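You operate a simulated robot arm through the tools that you are given. There is no shell and no other tool.

You run a simulated robot arm. Do the job below in one go: nothing can be reset, and whatever is moved stays where it is left.

TASK
Close both glue pots, wipe up the drips and push the plate in.
Fine: use the scrub pad and put it back. What is to be rubbed or washed off counts as gone when no trace of it is left.
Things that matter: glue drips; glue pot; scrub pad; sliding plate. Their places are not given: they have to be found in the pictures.

It is judged by the outcome, as a careful person would: the job done as asked, and still so three seconds after it is handed in. It fails if anything else is knocked over, pushed out of place, dropped, spilled or broken.

THE ROBOT
A 6-joint arm with a two-finger parallel gripper, fixed in place. Base frame: the origin is at the foot of the arm, x ahead of it, y to its left, z up; the work surface is at about z = 850. Readings come in mm, degrees, newtons and seconds.
With the tool pointing down near the work surface it reaches from about 300 to 660 mm from the base axis. Its first joint turns from -115.0 to 115.0 degrees. Payload 3.43 kg.
The TCP is the grasp point between the finger pads, 34 mm short of the fingertips. In the tool frame z runs along the fingers and y along their closing line. Largest opening 128 mm; finger width 24, thickness 12; the body of the gripper, 48 by 130 mm, starts 96 mm behind the TCP.
Orientation is told as [roll, pitch, yaw] about the base's x, y, z axes, in that order, counted from this pose: with the fingers straight down and closing along the base's y, the tool's x points along the base's -x, its y along +y and its z along -z.

THE INTERFACE
- The arm moves only by the tool move_arm. Its argument "increments" is a list of rows, each a list of 7 numbers: the shift along the tool's x, y, z in mm, then the turn, a rotation vector about the tool's x, y, z in rad, then the opening, from 0 (shut) to 1 (fully open). In form: [[x, y, z, wx, wy, wz, gripper], ...]. A call has 1 to 20 rows; each row shifts and turns the commanded pose from where the row before left it, along the tool's axes as they then stand. Each row takes 0.2 s and may step no farther than 50 mm and 8.6 degrees from the row before; otherwise, or with a gripper value out of range, the whole call is refused. Where a pose cannot be reached the arm comes as near as it can. A force on the tool above 40 N (or 10 N above the force at the start of the call, whichever is more), or a blocked arm, ends the call early, and 0.2 s more pass. Each finger travels about 153 mm/s and halts on what it meets, pressing with about 42 N; the grip force reading is that of the motor and also rises with nothing between the fingers. The clock runs only during rows and for 0.2 s after the last one: add rows that do not move to give the fingers time. It gives the time, the measured TCP pose, the force on the tool (base axes), the opening and the grip force at its end, in the units of the frame above (readings bear some noise), with the torque about the TCP (base axes, N m) and any sound that the robot's microphone picked up, and new pictures: "pictures" is both (left out), scene, wrist or none.
- Cameras (640 x 400 px; columns grow to the right, rows downward): "scene" is fixed at [219.5, -500.1, 1433.1]; the picture's right is [0.77, -0.63, 0.00], its down [-0.48, -0.58, -0.66] and it looks along [0.42, 0.51, -0.75] (base axes); focal length 322 px, centre (320, 200). "wrist" rides on the gripper at [76, -11, -160] in the tool frame; the picture's right is [0.15, 0.99, 0.00], its down [-0.88, 0.13, -0.46] and it looks along [-0.45, 0.07, 0.89] (tool axes); focal length 234 px, centre (320, 200).
- raise_lower(by): slides the trunk up (or, below 0, down) by that many mm; the arm rides with it, the base frame stays. It gives what a move gives, with no picture.
- pixel_to_xyz(camera, pixels): for up to 12 pixels [column, row] of the newest picture of that camera ("zoom" is the newest enlarged one), the place [x, y, z] in the base frame of the surface seen there, good to about 2 mm. It takes no simulated time.
- enlarge(camera, box): a new picture of the part [left, top, right, bottom] of that camera's present view, enlarged. It takes no simulated time.
- hand_in(): hands the job in; it is judged then, once.

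Unless the task says otherwise, let go and move clear before handing in.

The tools are called after "Call:" as name(argument=value, ...) on one line, values as JSON. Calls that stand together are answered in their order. move_arm: Moves the arm, as the interface text tells. Its arguments: {"type":"object","properties":{"increments":{"type":"array"},"pictures":{"type":"string","enum":["both","scene","wrist","none"]}},"required":["increments"]} The other tools are called the same way: raise_lower (by) slides the trunk up or down; pixel_to_xyz (camera, pixels) gives the place of the surface under pixels of a picture; enlarge (camera, box) takes an enlarged picture of a part of a camera's view; hand_in () hands the job in.

At the start:

```text
t: 0.0
tcp_pos: [346.4, -274.3, 1201.3]
tcp_rot: [0.1, -0.1, 0.0]
contact_force: [0.6, -0.1, 0.5]
ft_torque: [0.02, 0.0, 0.0]
width: 128.2
finger_force: 0.0
trunk travel left (down, up): [-900.0, 90.0]
```

scene: 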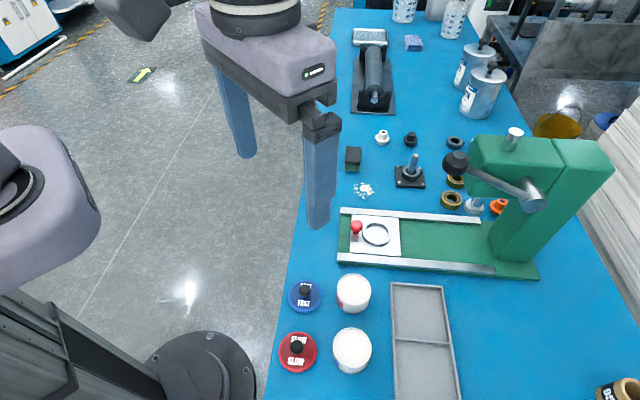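
wrist: 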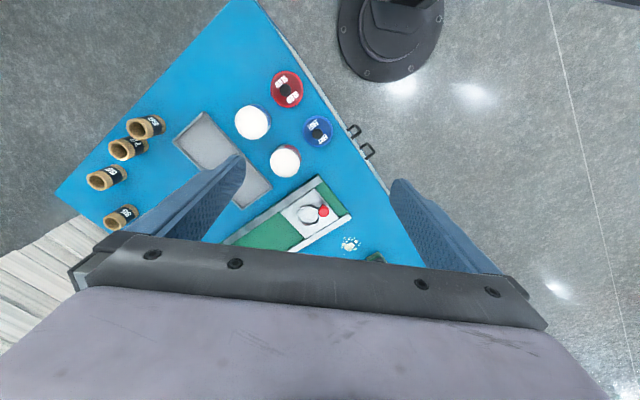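

The scene picture shows two white pots near (353,293) and (352,350), a blue lid at (305,295), a red lid at (297,352), white drips at (363,190), a sliding plate with red knob at (370,235), and what may be a scrub pad at (353,158) or (413,43). I'll enlarge these areas to look closer.

Call:
enlarge(camera="scene", box=[270, 260, 430, 390])

Call:
enlarge(camera="scene", box=[320, 120, 480, 220])

Call:
enlarge(camera="scene", box=[330, 0, 490, 100])

Call:
enlarge(camera="scene", box=[320, 120, 640, 320])

```text
3.08 times, centred on (350, 325) of scene
```

zoom: 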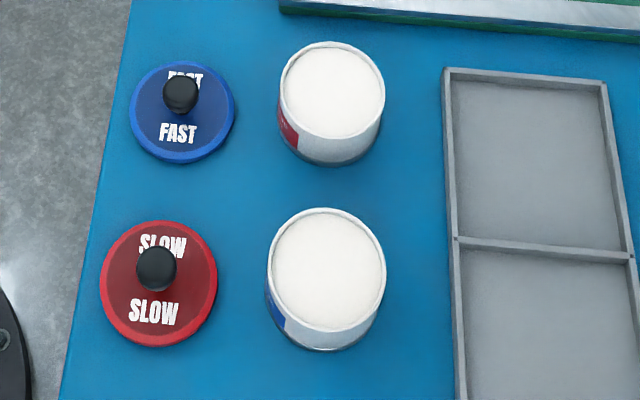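

```text
4.00 times, centred on (400, 170) of scene
```

zoom: 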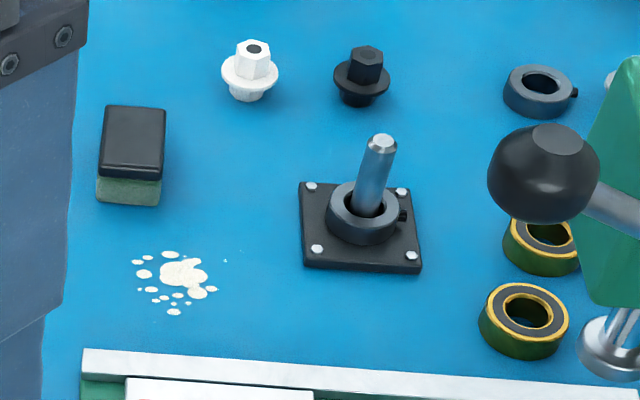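

```text
4.00 times, centred on (410, 50) of scene
```

zoom: 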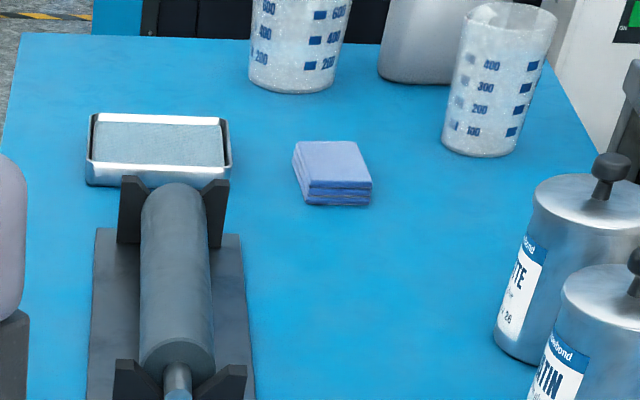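

```text
2.00 times, centred on (480, 220) of scene
```

zoom: 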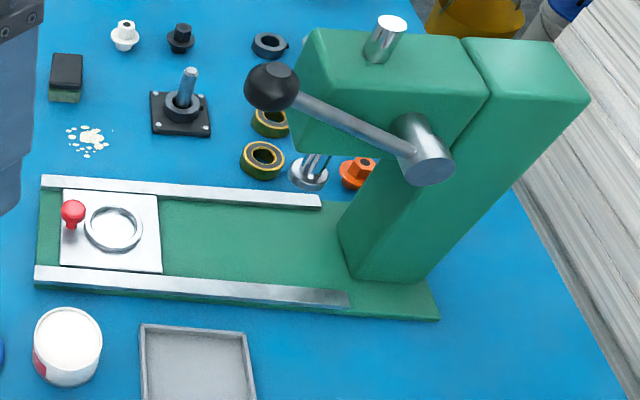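

The scrub pad looks like the black-backed block with a green underside at (353,158), with drips at about (363,190). The upper pot carries a red label and the lower pot a blue one, so the lids seem to be swapped; I'll look closer and measure positions.

Call:
enlarge(camera="scene", box=[325, 265, 385, 315])

Call:
enlarge(camera="scene", box=[325, 320, 385, 380])

Call:
enlarge(camera="wrist", box=[220, 60, 360, 180])

Call:
enlarge(camera="scene", box=[340, 140, 400, 210])

Call:
pixel_to_xyz(camera="scene", pixels=[[353, 285], [352, 342], [305, 289], [297, 345], [320, 305], [300, 305], [363, 190], [353, 156], [355, 225], [375, 234], [345, 300], [345, 355]])

```text
8.00 times, centred on (355, 290) of scene
```

zoom: 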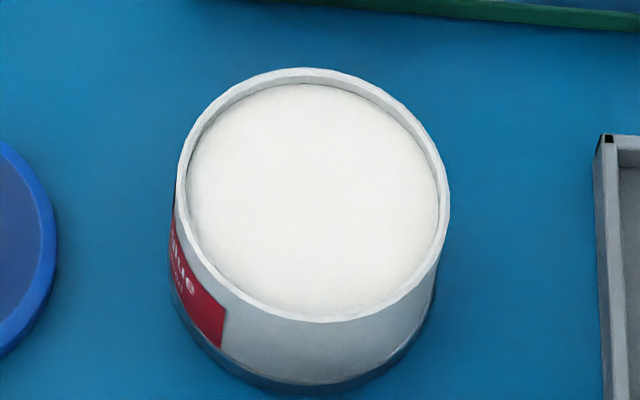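

```text
6.67 times, centred on (355, 350) of scene
```

zoom: 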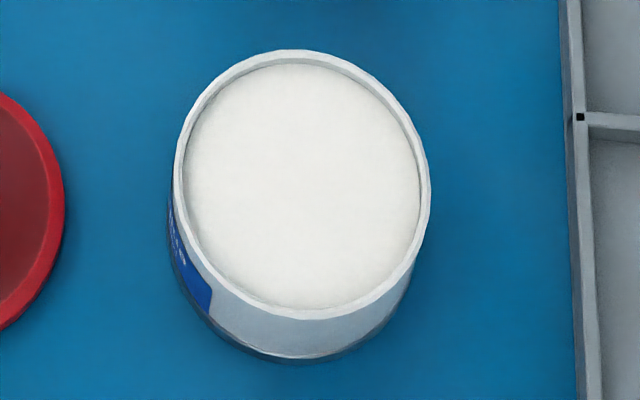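

```text
3.33 times, centred on (290, 120) of wrist
```

zoom: 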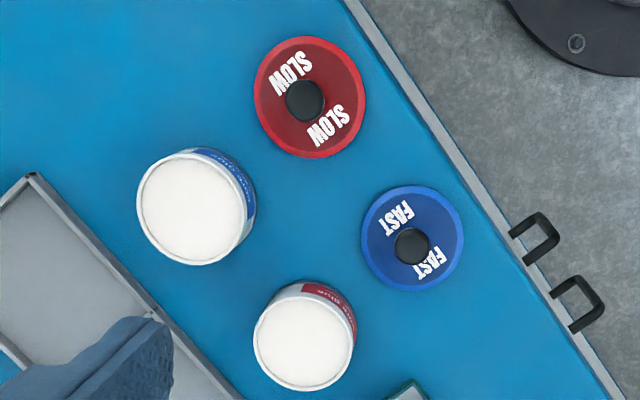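

```text
5.71 times, centred on (370, 175) of scene
```

zoom: 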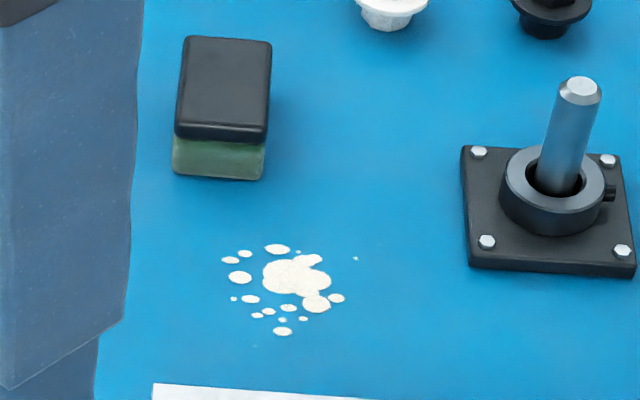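

```text
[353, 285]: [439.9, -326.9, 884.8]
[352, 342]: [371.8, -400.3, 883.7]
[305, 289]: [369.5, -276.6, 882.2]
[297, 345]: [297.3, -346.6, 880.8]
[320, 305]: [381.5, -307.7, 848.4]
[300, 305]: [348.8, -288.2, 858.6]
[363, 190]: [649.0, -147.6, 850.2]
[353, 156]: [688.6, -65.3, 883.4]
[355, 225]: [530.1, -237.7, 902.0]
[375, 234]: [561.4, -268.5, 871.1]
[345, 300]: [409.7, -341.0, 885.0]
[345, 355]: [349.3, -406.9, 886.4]
```

The labels on the pots need a closer read and the lid sizes need measuring. I'll take an enlarged picture of the lids and pots and measure rim edges.

Call:
enlarge(camera="scene", box=[270, 260, 430, 390])

Call:
pixel_to_xyz(camera="zoom", pixels=[[284, 92], [382, 92], [332, 44], [332, 136], [270, 268], [382, 268], [326, 211], [326, 327], [134, 112], [232, 112], [104, 284], [214, 284]])

Call:
pixel_to_xyz(camera="zoom", pixels=[[183, 66], [183, 160], [158, 225], [158, 342], [181, 85], [156, 260], [167, 95], [195, 95], [140, 268], [174, 268], [290, 130], [275, 310]])

Call:
enlarge(camera="wrist", box=[255, 130, 315, 180])

Call:
enlarge(camera="wrist", box=[225, 90, 285, 150])

```text
3.08 times, centred on (350, 325) of scene
```

zoom: 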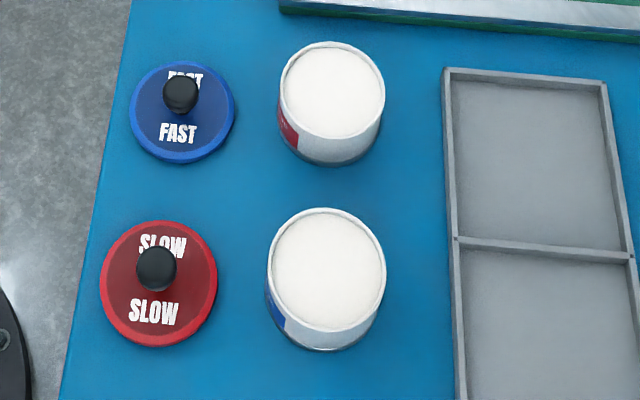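

```text
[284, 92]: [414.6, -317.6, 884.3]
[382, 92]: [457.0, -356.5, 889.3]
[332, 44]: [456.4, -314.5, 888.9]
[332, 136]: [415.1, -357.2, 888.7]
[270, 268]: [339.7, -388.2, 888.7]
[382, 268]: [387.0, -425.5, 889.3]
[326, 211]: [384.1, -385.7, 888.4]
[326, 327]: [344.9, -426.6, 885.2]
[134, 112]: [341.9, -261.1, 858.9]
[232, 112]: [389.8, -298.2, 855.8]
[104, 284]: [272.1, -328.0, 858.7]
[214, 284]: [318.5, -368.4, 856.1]
```

```text
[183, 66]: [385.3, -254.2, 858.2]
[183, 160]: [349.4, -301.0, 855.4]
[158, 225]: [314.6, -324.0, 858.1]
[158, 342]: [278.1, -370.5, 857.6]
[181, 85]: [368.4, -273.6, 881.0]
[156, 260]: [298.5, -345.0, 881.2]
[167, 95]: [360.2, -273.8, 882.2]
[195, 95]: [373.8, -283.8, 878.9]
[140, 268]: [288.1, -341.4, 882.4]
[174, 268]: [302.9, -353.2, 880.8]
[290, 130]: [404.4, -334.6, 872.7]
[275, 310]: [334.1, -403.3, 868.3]
```

```text
8.00 times, centred on (285, 155) of wrist
```

zoom: 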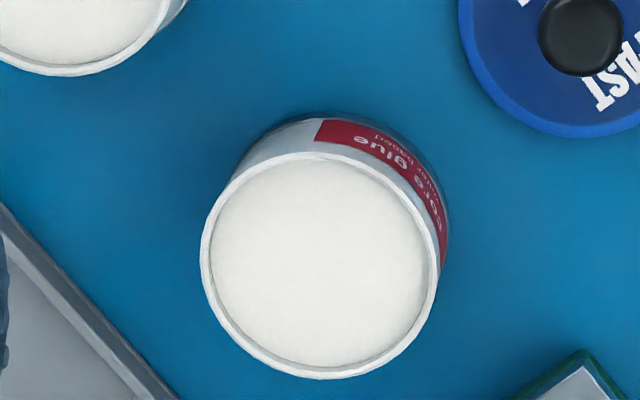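

```text
6.67 times, centred on (255, 120) of wrist
```

zoom: 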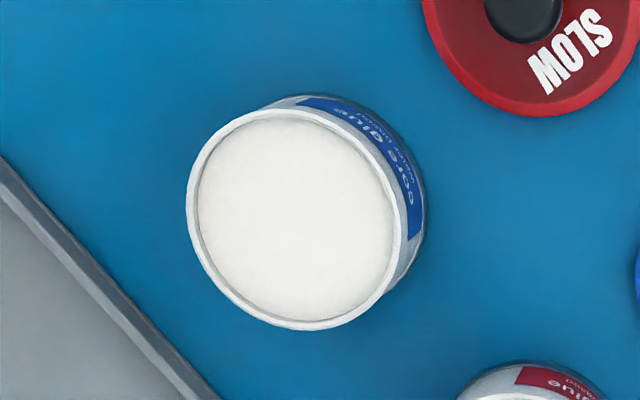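

Both lids and both pots are about 60 mm in diameter, so the colour (blue label/blue lid, red label/red lid) is the pairing. Now I'll measure the press, plate, rails, pad and table edge.

Call:
enlarge(camera="scene", box=[330, 180, 550, 300])

Call:
pixel_to_xyz(camera="scene", pixels=[[350, 254], [351, 217], [399, 219], [401, 255], [356, 227], [360, 233], [480, 222], [343, 209], [339, 257], [494, 271], [475, 208], [500, 260]])

Call:
pixel_to_xyz(camera="scene", pixels=[[347, 148], [361, 148], [360, 164], [346, 164], [454, 163], [530, 190], [480, 160], [512, 140], [560, 230], [410, 170], [380, 135], [410, 137]])

Call:
pixel_to_xyz(camera="scene", pixels=[[290, 280], [275, 370], [310, 180], [333, 40], [370, 40], [413, 42], [372, 80], [353, 210], [392, 284], [440, 285], [450, 200], [455, 180]])

```text
2.91 times, centred on (440, 240) of scene
```

zoom: 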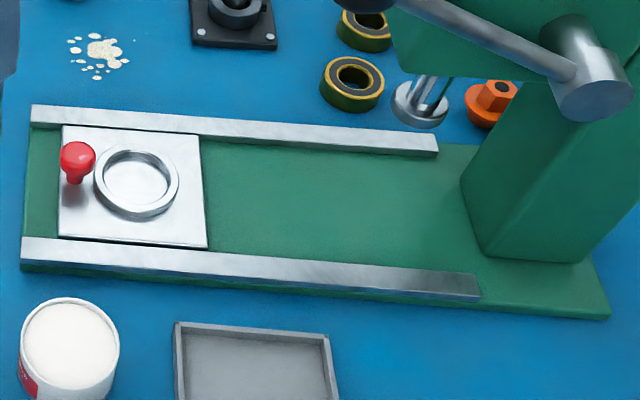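

```text
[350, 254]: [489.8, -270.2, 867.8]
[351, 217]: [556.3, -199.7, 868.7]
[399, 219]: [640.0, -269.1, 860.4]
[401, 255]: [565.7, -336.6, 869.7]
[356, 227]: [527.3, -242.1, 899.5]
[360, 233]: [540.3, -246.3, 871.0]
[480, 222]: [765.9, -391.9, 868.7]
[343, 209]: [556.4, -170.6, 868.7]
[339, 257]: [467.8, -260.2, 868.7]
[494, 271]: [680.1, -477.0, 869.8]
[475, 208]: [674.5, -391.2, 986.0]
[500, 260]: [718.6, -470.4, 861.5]
```

```text
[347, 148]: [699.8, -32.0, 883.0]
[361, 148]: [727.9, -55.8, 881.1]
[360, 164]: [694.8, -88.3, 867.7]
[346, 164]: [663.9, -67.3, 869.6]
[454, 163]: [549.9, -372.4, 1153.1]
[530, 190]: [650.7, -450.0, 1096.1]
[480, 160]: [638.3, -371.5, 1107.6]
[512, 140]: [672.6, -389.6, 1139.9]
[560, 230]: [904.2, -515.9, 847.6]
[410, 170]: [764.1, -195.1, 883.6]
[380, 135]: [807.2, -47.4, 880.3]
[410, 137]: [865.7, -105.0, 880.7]
```

```text
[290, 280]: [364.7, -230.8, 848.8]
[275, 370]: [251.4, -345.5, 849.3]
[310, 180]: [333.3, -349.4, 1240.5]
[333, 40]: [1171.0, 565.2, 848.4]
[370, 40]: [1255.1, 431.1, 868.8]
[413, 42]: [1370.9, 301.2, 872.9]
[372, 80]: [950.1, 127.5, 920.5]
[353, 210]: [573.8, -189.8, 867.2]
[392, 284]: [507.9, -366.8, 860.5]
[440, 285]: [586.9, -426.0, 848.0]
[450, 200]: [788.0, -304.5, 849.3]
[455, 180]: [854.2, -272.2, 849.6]
```

The bench runs diagonally (edge along (+x,+y)), the pad's top is at about (696,-61,883), and the drips at (649,-148,850). I'll turn the gripper to 45° yaw and move over toward the pad and drips for a closer look with the wrist camera.

Call:
move_arm(increments=[[0, 0, 0, 0, 0, -0.131, 1], [0, 0, 0, 0, 0, -0.131, 1], [0, 0, 0, 0, 0, -0.131, 1], [0, 0, 0, 0, 0, -0.131, 1], [0, 0, 0, 0, 0, -0.131, 1], [0, 0, 0, 0, 0, -0.131, 1], [-45, -4.7, 8.3, 0, 0, 0, 1], [-45, -4.7, 8.3, 0, 0, 0, 1], [-45, -4.7, 8.3, 0, 0, 0, 1], [-45, -4.7, 8.3, 0, 0, 0, 1], [-45, -4.7, 8.3, 0, 0, 0, 1], [-45, -4.7, 8.3, 0, 0, 0, 1]])

```text
t: 2.6
tcp_pos: [559.2, -102.8, 1150.2]
tcp_rot: [0.0, 0.1, 45.1]
contact_force: [-0.5, -0.2, -0.6]
ft_torque: [-0.01, 0.01, -0.01]
width: 127.9
finger_force: 0.0
trunk travel left (down, up): [-900.0, 90.0]
```

scene: 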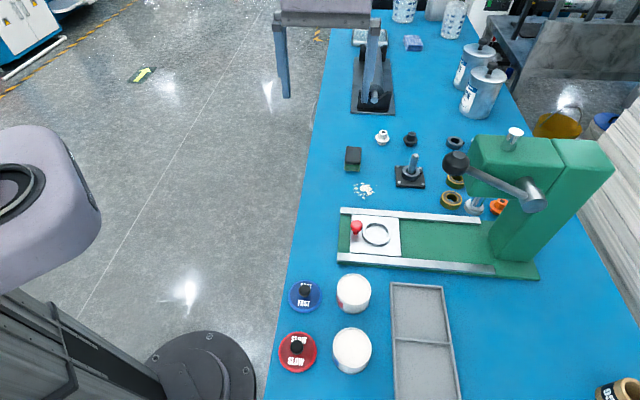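
wrist: 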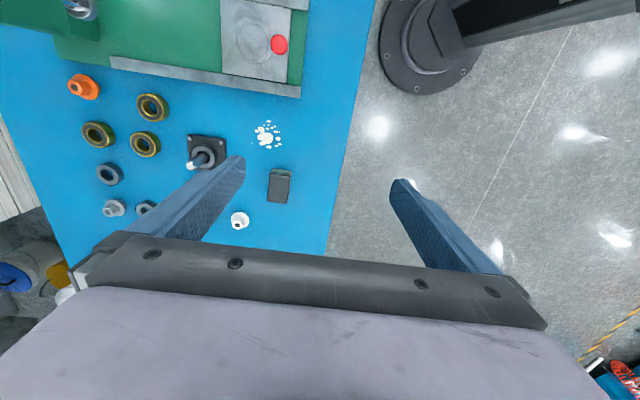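

The wrist picture now shows the drips at (267,135) and the pad at (279,186). I'll enlarge and measure those.

Call:
enlarge(camera="wrist", box=[230, 105, 310, 215])

Call:
pixel_to_xyz(camera="wrist", pixels=[[279, 188], [270, 174], [290, 172], [290, 198], [268, 198], [267, 135], [259, 126], [280, 132], [268, 147], [240, 220], [205, 152], [256, 118]])

```text
3.64 times, centred on (270, 160) of wrist
```

zoom: 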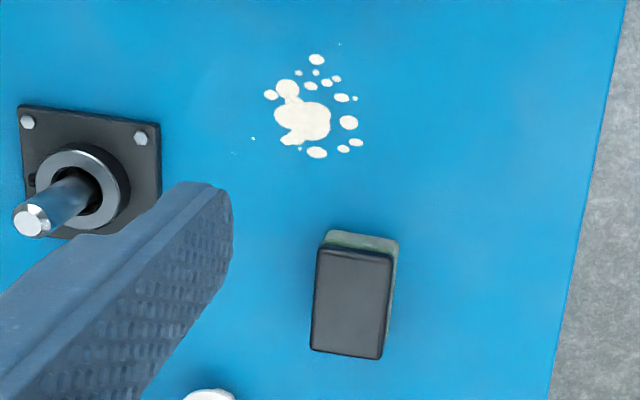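

```text
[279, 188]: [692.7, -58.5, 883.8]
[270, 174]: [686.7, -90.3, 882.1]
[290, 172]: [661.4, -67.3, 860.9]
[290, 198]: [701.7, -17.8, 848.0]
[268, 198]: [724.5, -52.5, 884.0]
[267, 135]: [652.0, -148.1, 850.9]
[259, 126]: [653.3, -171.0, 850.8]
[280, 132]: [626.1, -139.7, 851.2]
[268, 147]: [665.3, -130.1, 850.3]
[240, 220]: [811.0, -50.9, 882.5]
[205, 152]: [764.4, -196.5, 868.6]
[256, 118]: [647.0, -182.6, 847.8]
```

I'll measure the pad's top corners and the outermost drip specks in the enlarged picture.

Call:
pixel_to_xyz(camera="zoom", pixels=[[321, 254], [390, 258], [379, 354], [314, 346], [350, 300], [350, 237], [396, 290], [253, 138], [236, 153], [340, 44], [357, 142], [317, 60]])

Call:
pixel_to_xyz(camera="zoom", pixels=[[270, 95], [302, 120], [318, 152], [349, 122], [344, 98], [286, 88], [316, 74], [297, 72], [355, 98], [208, 395], [140, 135], [80, 120]])

Call:
enlarge(camera="wrist", box=[245, 110, 295, 155])

```text
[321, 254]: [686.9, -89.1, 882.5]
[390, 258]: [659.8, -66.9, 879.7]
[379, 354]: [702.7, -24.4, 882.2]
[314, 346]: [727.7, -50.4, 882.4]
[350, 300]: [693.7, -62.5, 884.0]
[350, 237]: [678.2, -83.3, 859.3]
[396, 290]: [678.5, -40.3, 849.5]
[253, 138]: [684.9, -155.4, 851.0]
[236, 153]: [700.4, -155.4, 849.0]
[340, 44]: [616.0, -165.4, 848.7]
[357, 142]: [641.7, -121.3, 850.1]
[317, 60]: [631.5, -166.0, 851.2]
```

```text
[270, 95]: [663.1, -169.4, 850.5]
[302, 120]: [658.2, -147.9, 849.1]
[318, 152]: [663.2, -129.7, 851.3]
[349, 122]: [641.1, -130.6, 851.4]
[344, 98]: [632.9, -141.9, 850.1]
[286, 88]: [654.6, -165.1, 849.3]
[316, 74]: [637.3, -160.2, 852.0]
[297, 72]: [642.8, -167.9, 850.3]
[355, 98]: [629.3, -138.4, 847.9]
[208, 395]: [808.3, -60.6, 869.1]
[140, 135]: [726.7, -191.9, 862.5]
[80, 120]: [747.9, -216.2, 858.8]
```

```text
8.89 times, centred on (270, 132) of wrist
```

zoom: 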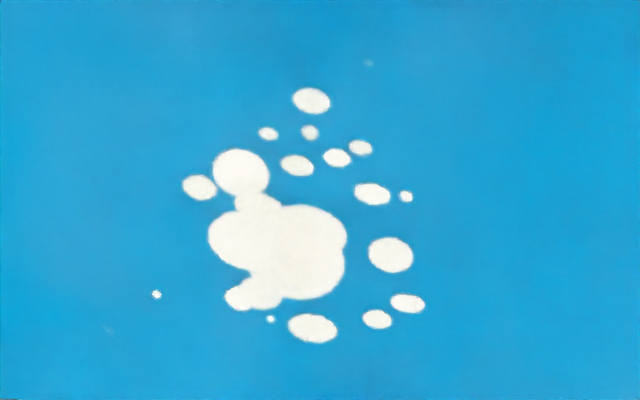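

The pad measures about 60 × 36 mm with its centre at about (694,-58) and its top at 883, and the drips span roughly 55 mm square around (652,-148). Radius to the pad is about 697 mm, past the nominal reach, so I'll move above it at height 1000 and see how closely the arm follows.

Call:
move_arm(increments=[[-25.5, -12.7, 30, 0, 0, 0, 0.6], [-25.5, -12.7, 30, 0, 0, 0, 0.6], [-25.5, -12.7, 30, 0, 0, 0, 0.6], [-25.5, -12.7, 30, 0, 0, 0, 0.6], [-25.5, -12.7, 30, 0, 0, 0, 0.6], [0, 0, 0, 0, 0, 0, 0.6]])

```text
t: 4.0
tcp_pos: [658.7, -58.8, 1013.0]
tcp_rot: [0.1, 0.1, 45.1]
contact_force: [0.4, -0.5, -0.6]
ft_torque: [0.01, 0.03, 0.02]
width: 76.7
finger_force: 0.0
out of reach, approached as far as the arm can: row 4, 5
trunk travel left (down, up): [-900.0, 90.0]
```

scene: 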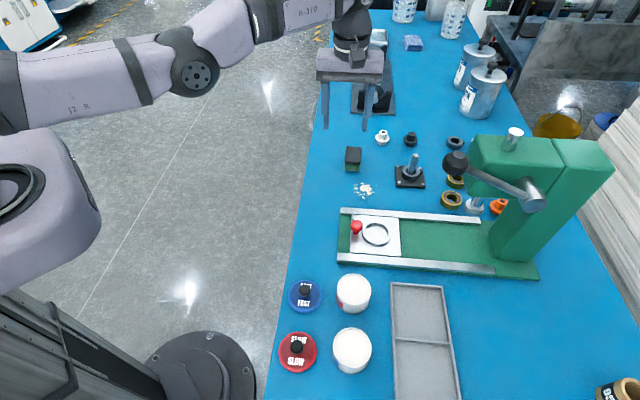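
wrist: 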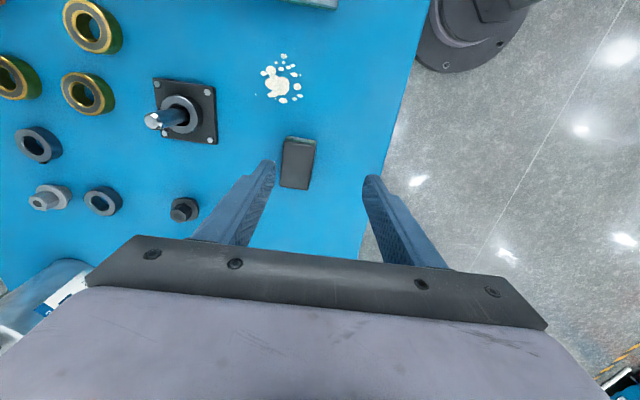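

The arm stopped at radius 661, so it falls short of the pad at this trunk height. I'll back off a bit and raise, then lower the trunk to gain reach.

Call:
move_arm(increments=[[21.2, 21.2, -35, 0, 0, 0, 0.6], [21.2, 21.2, -35, 0, 0, 0, 0.6]], pictures="none")

Call:
raise_lower(by=-100)

```text
t: 4.6
tcp_pos: [644.4, -62.7, 1092.9]
tcp_rot: [0.1, 0.1, 45.1]
contact_force: [0.6, 0.3, 0.4]
ft_torque: [0.0, 0.0, 0.01]
width: 76.7
finger_force: 0.0
out of reach, approached as far as the arm can: row 1, 2
trunk travel left (down, up): [-900.0, 90.0]
```

```text
t: 5.9
tcp_pos: [644.8, -63.5, 991.9]
tcp_rot: [0.0, 0.1, 45.1]
contact_force: [-1.0, 0.6, -0.3]
ft_torque: [-0.02, 0.02, 0.02]
width: 76.8
finger_force: 0.0
trunk travel left (down, up): [-800.0, 190.0]
```

Reach straight down tops out at about 665 mm, so to reach the pad I need to tilt the tool so its fingertips point outward along the pad's long axis. I'll set the trunk to a better height and tilt by about 12°.

Call:
raise_lower(by=60)

Call:
move_arm(increments=[[10, 10, 0, 0, 0, 0, 0.6], [0, 0, 0, 0, -0.11, 0, 0.6], [0, 0, 0, 0, -0.11, 0, 0.6], [0, 0, 0, 0, 0, 0, 0.6]])

```text
t: 6.9
tcp_pos: [644.1, -62.9, 1052.9]
tcp_rot: [0.2, 0.1, 45.1]
contact_force: [-0.6, 1.1, 0.9]
ft_torque: [-0.04, 0.0, 0.03]
width: 76.5
finger_force: 0.0
trunk travel left (down, up): [-860.0, 130.0]
```

```text
t: 7.9
tcp_pos: [677.0, -68.5, 1058.6]
tcp_rot: [0.1, -12.4, 45.1]
contact_force: [0.3, 0.2, 0.3]
ft_torque: [-0.01, 0.07, -0.01]
width: 76.7
finger_force: 0.1
out of reach, approached as far as the arm can: row 1, 2, 3
trunk travel left (down, up): [-860.0, 130.0]
```

scene: 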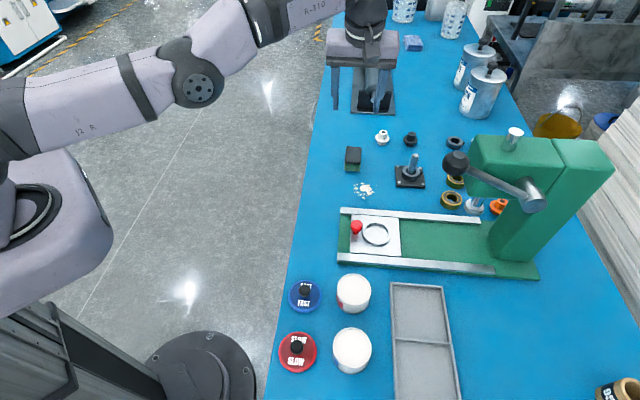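
wrist: 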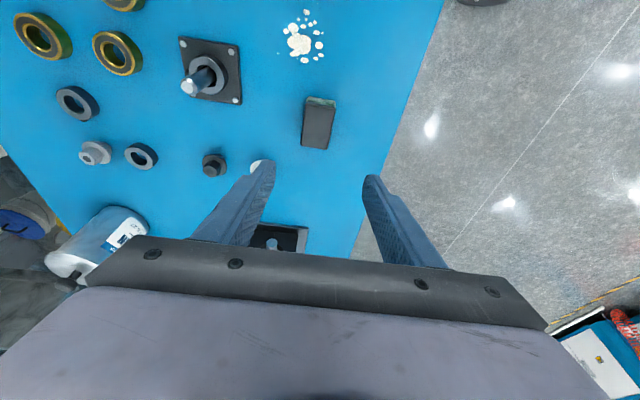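

With a 12° tilt the reach at this height extends to about 680 mm, and it grows lower down. I'll tilt a little more, then descend partway over the pad and check tracking.

Call:
move_arm(increments=[[0, 0, 0, 0, -0.075, 0, 0.6], [5.1, -1.7, 33.3, 0, 0, 0, 0.6], [5.1, -1.7, 33.3, 0, 0, 0, 0.6], [5.1, -1.7, 33.3, 0, 0, 0, 0.6], [0, 0, 0, 0, 0, 0, 0.6]])

```text
t: 9.1
tcp_pos: [700.6, -64.8, 960.7]
tcp_rot: [0.1, -16.8, 45.1]
contact_force: [-0.5, -0.2, -0.5]
ft_torque: [-0.02, -0.02, 0.0]
width: 77.0
finger_force: 0.1
out of reach, approached as far as the arm can: row 1
trunk travel left (down, up): [-860.0, 130.0]
```

scene: 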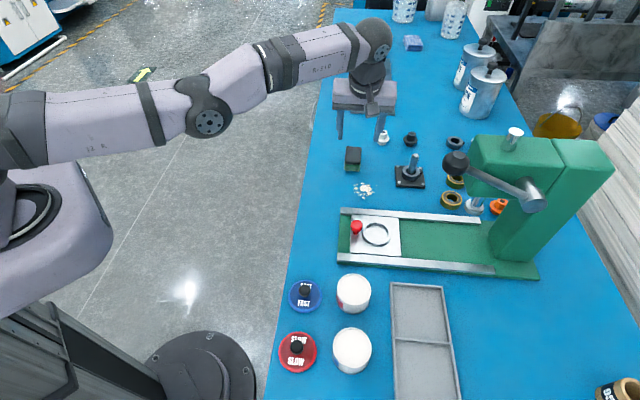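
wrist: 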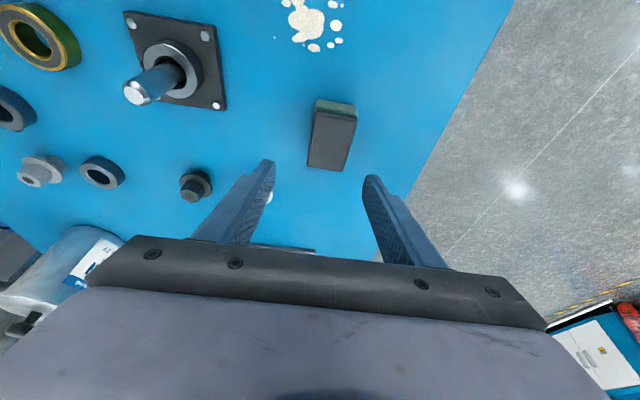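

The arm reaches (700.6,-64.8) now. I'll measure the pad's corners again from the closer wrist view before going down.

Call:
enlarge(camera="wrist", box=[290, 85, 370, 185])

Call:
pixel_to_xyz(camera="wrist", pixels=[[318, 112], [353, 118], [344, 169], [310, 164], [332, 140], [320, 101], [355, 105], [335, 105], [352, 145], [314, 135], [350, 150], [335, 150]])

```text
4.00 times, centred on (330, 135) of wrist
```

zoom: 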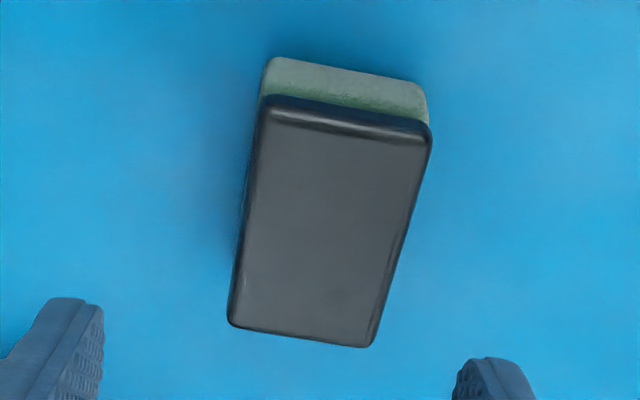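

```text
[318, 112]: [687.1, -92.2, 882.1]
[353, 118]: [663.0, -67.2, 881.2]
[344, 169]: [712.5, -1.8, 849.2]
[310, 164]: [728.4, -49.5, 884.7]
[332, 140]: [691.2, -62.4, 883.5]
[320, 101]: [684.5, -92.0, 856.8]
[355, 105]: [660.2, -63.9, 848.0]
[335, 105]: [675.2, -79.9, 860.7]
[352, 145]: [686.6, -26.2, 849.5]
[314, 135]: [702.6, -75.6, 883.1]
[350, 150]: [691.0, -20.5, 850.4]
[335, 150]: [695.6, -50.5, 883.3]
```

Pad centre is confirmed at about (695.7,-58.7), 35 mm wide, aligned with the gripper. I'll descend so the fingertips straddle the black backing about 10 mm above the table.

Call:
move_arm(increments=[[8.1, 2.57, 20.1, 0, 0, 0, 0.6], [8.1, 2.57, 20.1, 0, 0, 0, 0.6], [8.1, 2.57, 20.1, 0, 0, 0, 0.6], [0, 0, 0, 0, 0, 0, 0.6]])

```text
t: 10.1
tcp_pos: [698.1, -65.1, 895.6]
tcp_rot: [0.3, -16.7, 45.1]
contact_force: [0.3, 0.7, -0.8]
ft_torque: [-0.01, -0.01, -0.01]
width: 77.0
finger_force: 0.0
out of reach, approached as far as the arm can: row 1, 3
trunk travel left (down, up): [-860.0, 130.0]
```

scene: 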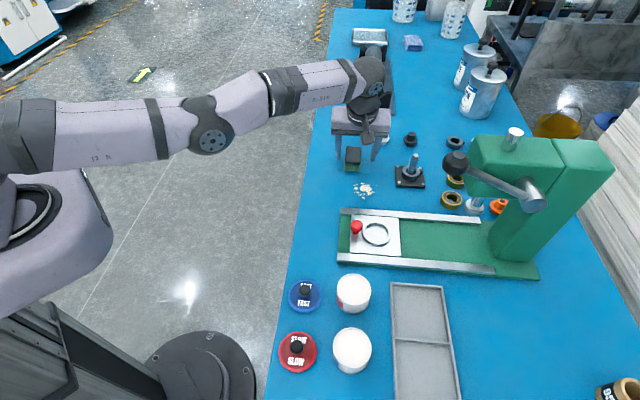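
wrist: 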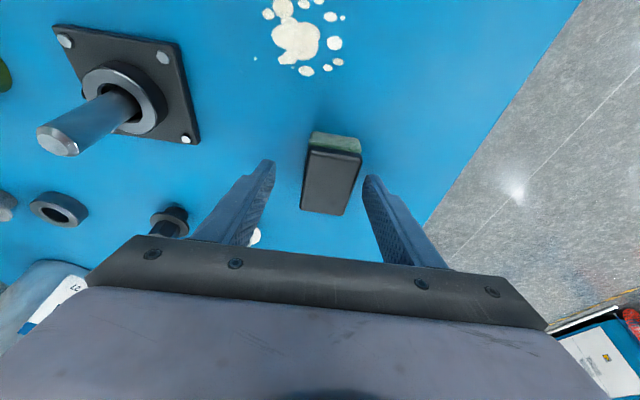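

The fingers straddle the pad but the centre is about 6 mm off toward the far side (v). I'll correct that and check the centring.

Call:
move_arm(increments=[[3.8, 6.2, -1.2, 0, 0, 0, 0.6], [0, 0, 0, 0, 0, 0, 0.6]], pictures="wrist")

```text
t: 10.7
tcp_pos: [699.9, -64.9, 894.9]
tcp_rot: [0.1, -16.8, 45.1]
contact_force: [0.6, 0.7, 1.2]
ft_torque: [0.03, 0.0, 0.02]
width: 76.8
finger_force: 0.0
out of reach, approached as far as the arm can: row 1
trunk travel left (down, up): [-860.0, 130.0]
```

wrist: 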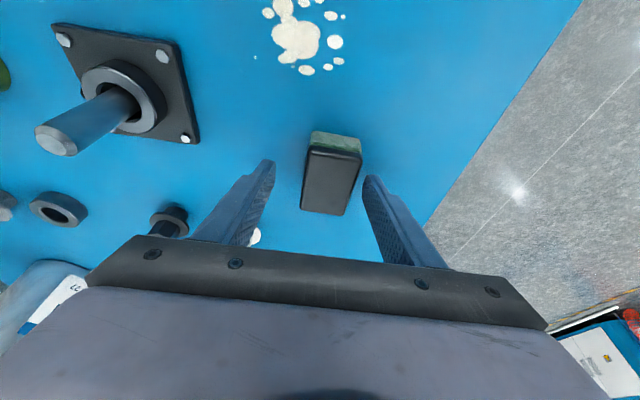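

The arm slid only outward, which suggests its elbow is straight and the solver is stuck at full stretch. I'll retreat upward along the fingers, clear of the pad, then rework the posture with the elbow bent.

Call:
move_arm(increments=[[0, 0, -30, 0, 0, 0, 0.6], [0, 0, -30, 0, 0, 0, 0.6], [0, 0, 0, 0, 0, 0, 0.6]], pictures="none")

```text
t: 11.5
tcp_pos: [696.7, -80.0, 952.7]
tcp_rot: [0.3, -16.7, 45.0]
contact_force: [1.3, 0.2, 0.1]
ft_torque: [0.02, 0.0, 0.0]
width: 76.8
finger_force: 0.1
out of reach, approached as far as the arm can: row 1, 2
trunk travel left (down, up): [-860.0, 130.0]
```

It stays at radius 701 no matter what, confirming a straight elbow. I'll command a larger inward move to bend the elbow.

Call:
move_arm(increments=[[22.6, 23.6, -6.8, 0, 0, 0, 0.6], [22.6, 23.6, -6.8, 0, 0, 0, 0.6], [22.6, 23.6, -6.8, 0, 0, 0, 0.6], [0, 0, 0, 0, 0, 0, 0.6]], pictures="none")

```text
t: 12.5
tcp_pos: [693.5, -94.3, 954.6]
tcp_rot: [0.2, -16.8, 45.0]
contact_force: [-0.1, -0.1, 0.3]
ft_torque: [-0.01, -0.01, 0.02]
width: 76.8
finger_force: 0.1
out of reach, approached as far as the arm can: row 1, 2, 3
trunk travel left (down, up): [-860.0, 130.0]
```

I want to see the arm's actual posture to understand why inward moves are refused, so I'll take a picture and measure points along the arm.

Call:
move_arm(increments=[[0, 0, 0, 0, 0, 0, 0.6]], pictures="both")

Call:
enlarge(camera="scene", box=[0, 0, 440, 275])

```text
t: 12.9
tcp_pos: [692.3, -94.4, 954.3]
tcp_rot: [0.2, -16.8, 45.1]
contact_force: [0.3, 0.2, 0.2]
ft_torque: [-0.03, 0.01, 0.01]
width: 76.6
finger_force: 0.0
trunk travel left (down, up): [-860.0, 130.0]
```

scene: 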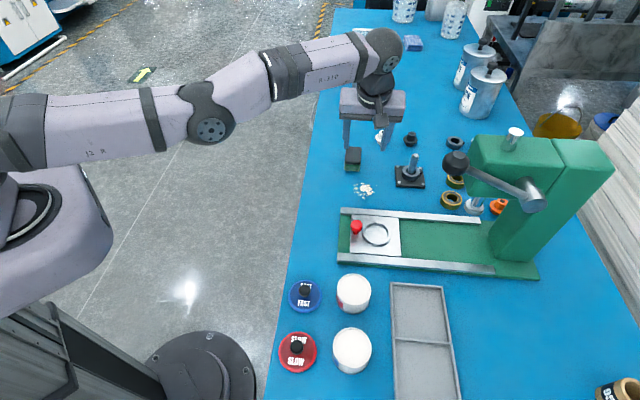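
wrist: 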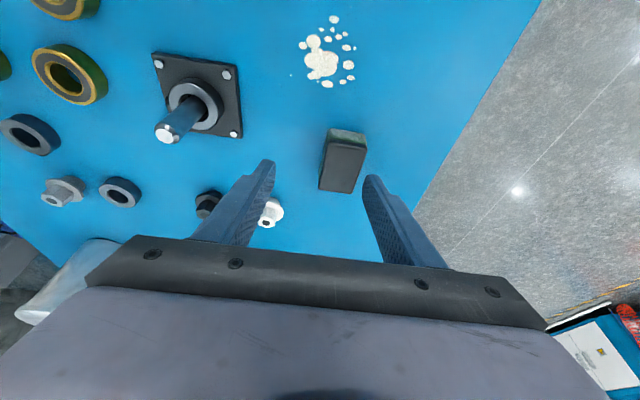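

```text
1.45 times, centred on (220, 138) of scene
```

zoom: 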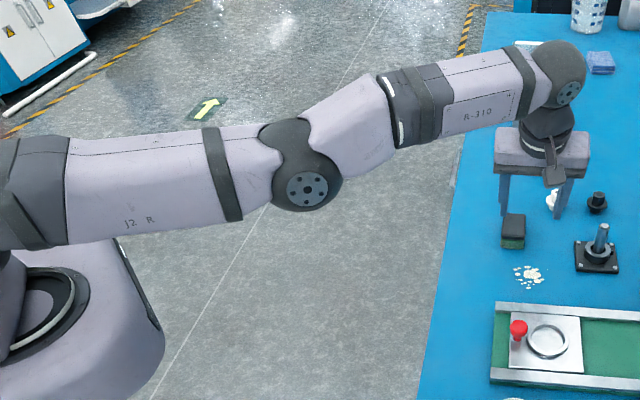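

Call:
pixel_to_xyz(camera="scene", pixels=[[212, 129], [190, 132], [100, 100], [60, 130], [150, 130], [240, 105], [290, 70], [335, 60], [385, 62], [390, 60], [20, 150], [375, 90]])

```text
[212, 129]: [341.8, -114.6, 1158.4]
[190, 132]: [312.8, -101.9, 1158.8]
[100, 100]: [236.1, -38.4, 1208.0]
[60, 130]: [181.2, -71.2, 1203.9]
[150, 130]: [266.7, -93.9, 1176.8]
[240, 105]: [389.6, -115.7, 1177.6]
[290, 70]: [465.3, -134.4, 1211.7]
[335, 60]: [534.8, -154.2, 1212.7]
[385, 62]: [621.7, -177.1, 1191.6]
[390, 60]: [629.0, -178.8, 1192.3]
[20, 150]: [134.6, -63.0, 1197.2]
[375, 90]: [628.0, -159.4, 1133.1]
```

The elbow (z≈1158) has dropped below the shoulder–wrist line, so the arm flipped into an elbow-down bend that blocks inward motion. I'll raise the trunk for clearance, stretch to straight, then come down so the elbow bends the proper (upward) way.

Call:
raise_lower(by=110)

Call:
move_arm(increments=[[-19, -20, 6, 0, 0, 0, 0.6], [-19, -20, 6, 0, 0, 0, 0.6], [-7, 0, 24, 0, 0, 0, 0.6], [7, 0, 24, 0, 0, 0, 0.6], [7, 0, 24, 0, 0, 0, 0.6], [0, 0, 0, 0, 0, 0, 0.6]], pictures="scene")

```text
t: 14.3
tcp_pos: [695.4, -95.3, 1064.3]
tcp_rot: [0.3, -16.8, 45.1]
contact_force: [-0.1, 0.0, -0.1]
ft_torque: [-0.01, 0.01, 0.02]
width: 77.2
finger_force: 0.2
trunk travel left (down, up): [-970.0, 20.0]
```

```text
t: 15.8
tcp_pos: [699.1, -73.7, 990.7]
tcp_rot: [0.1, -16.8, 45.1]
contact_force: [-0.5, 0.2, 0.1]
ft_torque: [-0.01, -0.01, -0.03]
width: 76.9
finger_force: 0.0
out of reach, approached as far as the arm can: row 1, 2, 3
trunk travel left (down, up): [-970.0, 20.0]
```

scene: 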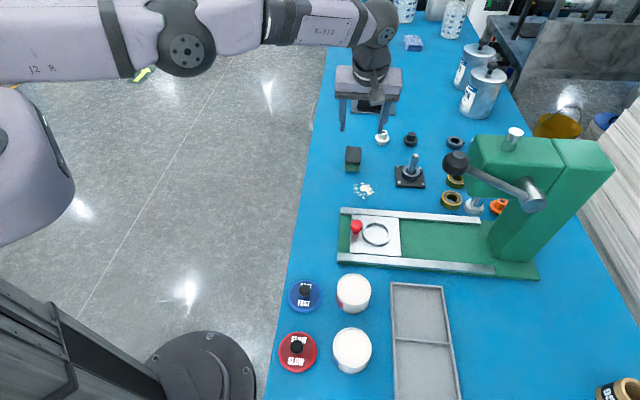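

Rows 4–5 were followed this time. Now I'll try moving inward to see whether the elbow bends freely.

Call:
move_arm(increments=[[13.5, 14.1, -4.1, 0, 0, 0, 0.6], [13.5, 14.1, -4.1, 0, 0, 0, 0.6], [13.5, 14.1, -4.1, 0, 0, 0, 0.6], [0, 0, 0, 0, 0, 0, 0.6]], pictures="scene")

```text
t: 16.8
tcp_pos: [638.7, -72.9, 990.8]
tcp_rot: [0.3, -16.8, 45.1]
contact_force: [-0.2, -0.2, -1.5]
ft_torque: [-0.03, 0.0, -0.02]
width: 76.9
finger_force: 0.0
trunk travel left (down, up): [-970.0, 20.0]
```

scene: 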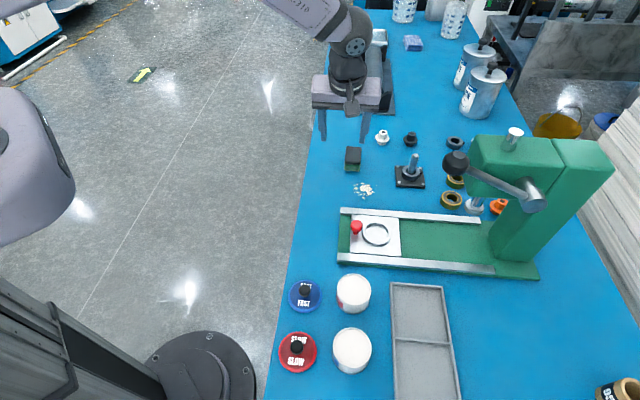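

The elbow now bends upward and inward moves track exactly. I'll lower the trunk 40 mm, tilt to about 23°, and then move above the pad.

Call:
raise_lower(by=-40)

Call:
move_arm(increments=[[0, 0, 0, 0, -0.11, 0, 0.6], [0, 0, 0, 0, 0, 0, 0.6]], pictures="none")

```text
t: 17.6
tcp_pos: [639.1, -72.7, 950.6]
tcp_rot: [0.2, -16.8, 45.0]
contact_force: [0.7, 1.1, -0.6]
ft_torque: [0.0, 0.02, 0.01]
width: 76.9
finger_force: 0.1
trunk travel left (down, up): [-930.0, 60.0]
```

```text
t: 18.2
tcp_pos: [639.4, -72.4, 951.7]
tcp_rot: [0.1, -23.1, 45.1]
contact_force: [0.9, 0.5, -0.1]
ft_torque: [-0.04, -0.02, 0.01]
width: 77.0
finger_force: 0.1
trunk travel left (down, up): [-930.0, 60.0]
```

Tracking is exact. Moving above the pad's centre now.

Call:
move_arm(increments=[[-16.4, -15.1, 12.4, 0, 0, 0, 0.6], [-16.4, -15.1, 12.4, 0, 0, 0, 0.6], [0, 0, 0, 0, 0, 0, 0.6]], pictures="wrist")

```text
t: 19.0
tcp_pos: [689.2, -65.3, 941.3]
tcp_rot: [0.2, -23.1, 44.9]
contact_force: [-0.5, 0.7, 0.5]
ft_torque: [0.01, -0.02, -0.01]
width: 76.6
finger_force: 0.1
trunk travel left (down, up): [-930.0, 60.0]
```

wrist: 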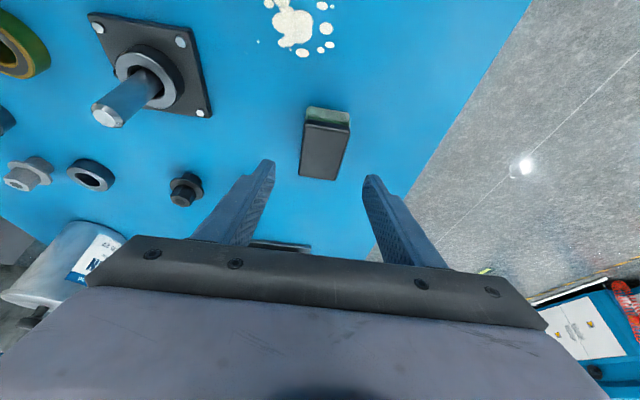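

The TCP is at (689.2,-65.3), over the pad. I'll go straight down to 896.

Call:
move_arm(increments=[[8.8, 0, 20.7, 0, 0, 0, 0.6], [8.8, 0, 20.7, 0, 0, 0, 0.6], [0, 0, 0, 0, 0, 0, 0.6]], pictures="both")

```text
t: 19.8
tcp_pos: [688.6, -66.2, 896.8]
tcp_rot: [0.2, -23.0, 45.1]
contact_force: [0.2, -0.9, 0.0]
ft_torque: [0.01, -0.02, 0.01]
width: 76.8
finger_force: 0.2
trunk travel left (down, up): [-930.0, 60.0]
```

scene: 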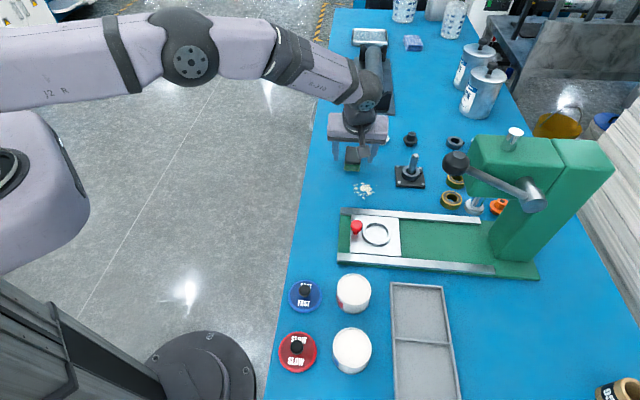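
wrist: 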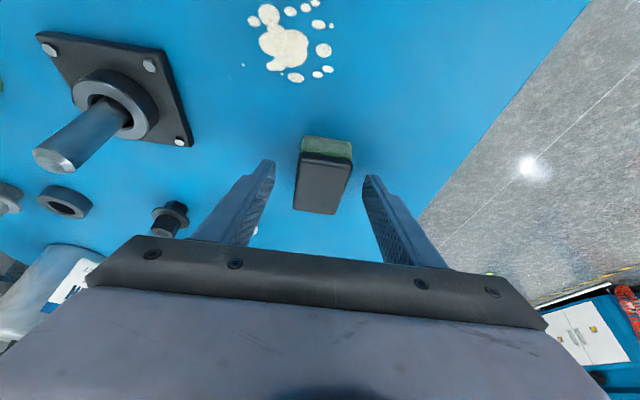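

The fingers straddle the pad evenly. Closing on it now.

Call:
move_arm(increments=[[0, 0, 0, 0, 0, 0, 0.4], [0, 0, 0, 0, 0, 0, 0.3], [0, 0, 0, 0, 0, 0, 0.15], [0, 0, 0, 0, 0, 0, 0.15], [0, 0, 0, 0, 0, 0, 0.15]], pictures="both")

```text
t: 21.0
tcp_pos: [689.6, -64.9, 896.4]
tcp_rot: [0.2, -23.1, 45.1]
contact_force: [-0.3, 1.0, 0.5]
ft_torque: [-0.02, 0.02, -0.02]
width: 40.9
finger_force: 42.6
trunk travel left (down, up): [-930.0, 60.0]
```

scene: 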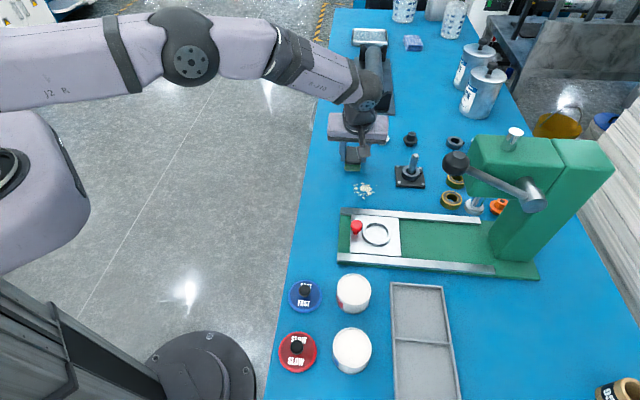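
wrist: 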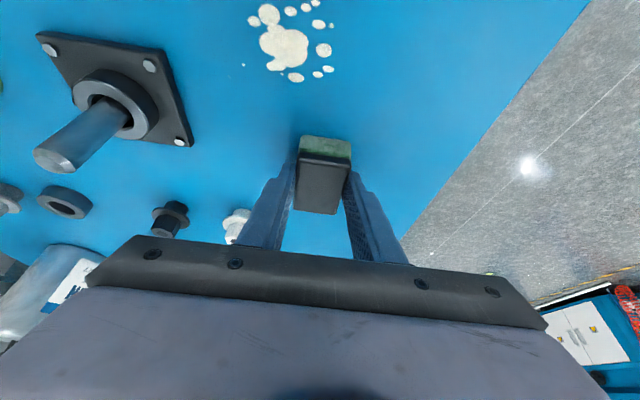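

The pad is gripped at 40.9 mm width with the TCP at about (689.3,-65.5,896.5); I'll remember this as the put-back pose. Now I'll lift it and check that it comes along.

Call:
move_arm(increments=[[-3.9, 0, -9.2, 0, 0, 0, 0.15], [-7.8, 0, -18.4, 0, 0, 0, 0.15], [-11.8, 0, -27.6, 0, 0, 0, 0.15], [0, 0, 0, 0, 0, 0, 0.15]], pictures="both")

Call:
pixel_to_xyz(camera="scene", pixels=[[412, 155], [412, 158], [398, 186], [424, 187], [411, 175]])

```text
t: 22.0
tcp_pos: [688.6, -66.7, 956.7]
tcp_rot: [0.2, -22.9, 45.0]
contact_force: [-0.2, 1.0, -0.9]
ft_torque: [0.01, -0.01, 0.0]
width: 40.9
finger_force: 41.6
trunk travel left (down, up): [-930.0, 60.0]
```

scene: 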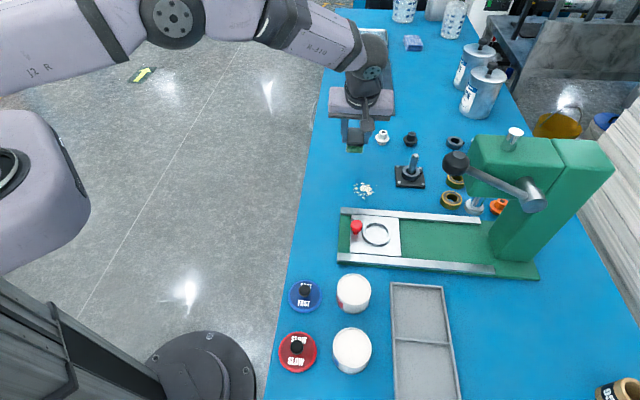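
wrist: 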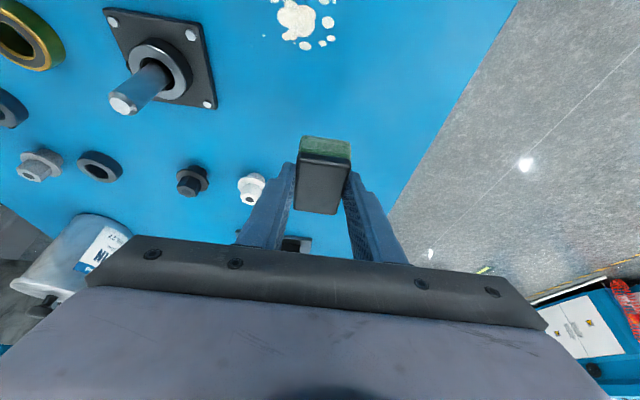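

```text
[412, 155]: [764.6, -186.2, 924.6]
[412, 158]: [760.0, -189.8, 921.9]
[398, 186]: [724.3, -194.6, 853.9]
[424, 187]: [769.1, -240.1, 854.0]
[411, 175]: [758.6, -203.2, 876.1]
```

The pad came up level in the grip; the stud top is at z≈925, well aside at (764,-186). I'll lower the trunk 30 mm for better reach and then carry the pad over to the near side of the drips.

Call:
raise_lower(by=-30)

Call:
move_arm(increments=[[28.6, -3.7, -7.8, 0, 0, 0, 0.15], [28.6, -3.7, -7.8, 0, 0, 0, 0.15], [28.6, -3.7, -7.8, 0, 0, 0, 0.15], [0, 0, 0, 0, 0, 0, 0.15]], pictures="both")

```text
t: 22.7
tcp_pos: [689.0, -66.3, 926.8]
tcp_rot: [0.2, -23.1, 45.0]
contact_force: [-0.1, 0.4, -0.6]
ft_torque: [-0.03, 0.02, -0.01]
width: 40.8
finger_force: 42.2
trunk travel left (down, up): [-900.0, 90.0]
```

```text
t: 23.7
tcp_pos: [635.1, -136.4, 915.0]
tcp_rot: [0.2, -22.9, 45.1]
contact_force: [0.0, 0.6, -0.8]
ft_torque: [-0.03, -0.04, 0.03]
width: 40.9
finger_force: 42.5
trunk travel left (down, up): [-900.0, 90.0]
```

scene: 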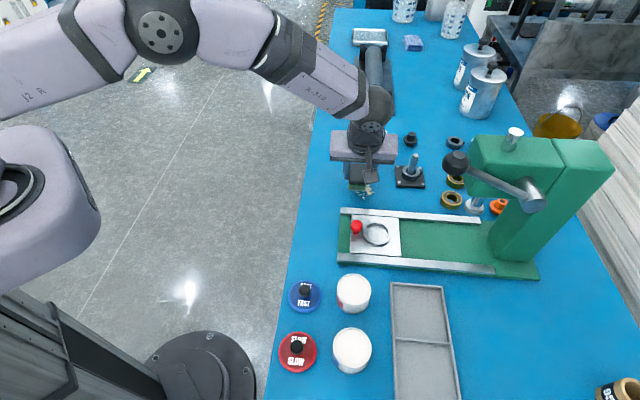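
wrist: 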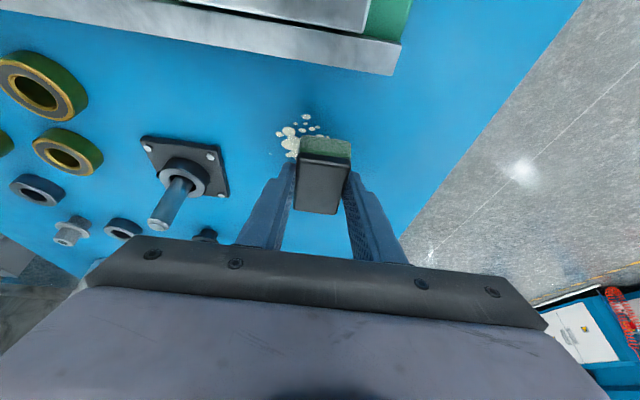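

The pad hovers beside the drips in the wrist picture at (325,150). I'll lower it gently onto the surface, watching the force.

Call:
move_arm(increments=[[3.1, 0, 7.35, 0, 0, 0, 0.15], [3.1, 0, 7.35, 0, 0, 0, 0.15], [1.0, 0, 2.3, 0, 0, 0, 0.15], [0, 0, 0, 0, 0, 0, 0.15]], pictures="none")

```text
t: 24.7
tcp_pos: [635.0, -136.9, 896.8]
tcp_rot: [0.2, -23.2, 45.1]
contact_force: [0.5, 0.1, 0.1]
ft_torque: [0.0, 0.01, 0.02]
width: 40.8
finger_force: 41.5
trunk travel left (down, up): [-900.0, 90.0]
```

Call:
move_arm(increments=[[0.6, 0, 1.38, 0, 0, 0, 0.15], [0, 0, 0, 0, 0, 0, 0.15]], pictures="none")

```text
t: 25.3
tcp_pos: [634.5, -136.7, 896.4]
tcp_rot: [0.0, -23.1, 45.0]
contact_force: [0.1, 0.3, 3.2]
ft_torque: [-0.07, 0.0, -0.02]
width: 41.0
finger_force: 41.8
trunk travel left (down, up): [-900.0, 90.0]
```

Contact has begun (3.2 N). I'll press slightly more before stroking.

Call:
move_arm(increments=[[0.6, 0, 1.38, 0, 0, 0, 0.15], [0, 0, 0, 0, 0, 0, 0.15]], pictures="none")

```text
t: 25.9
tcp_pos: [635.2, -136.4, 895.8]
tcp_rot: [0.0, -23.2, 45.1]
contact_force: [-0.9, 0.0, 11.8]
ft_torque: [-0.05, 0.1, 0.01]
width: 40.9
finger_force: 42.2
trunk travel left (down, up): [-900.0, 90.0]
```

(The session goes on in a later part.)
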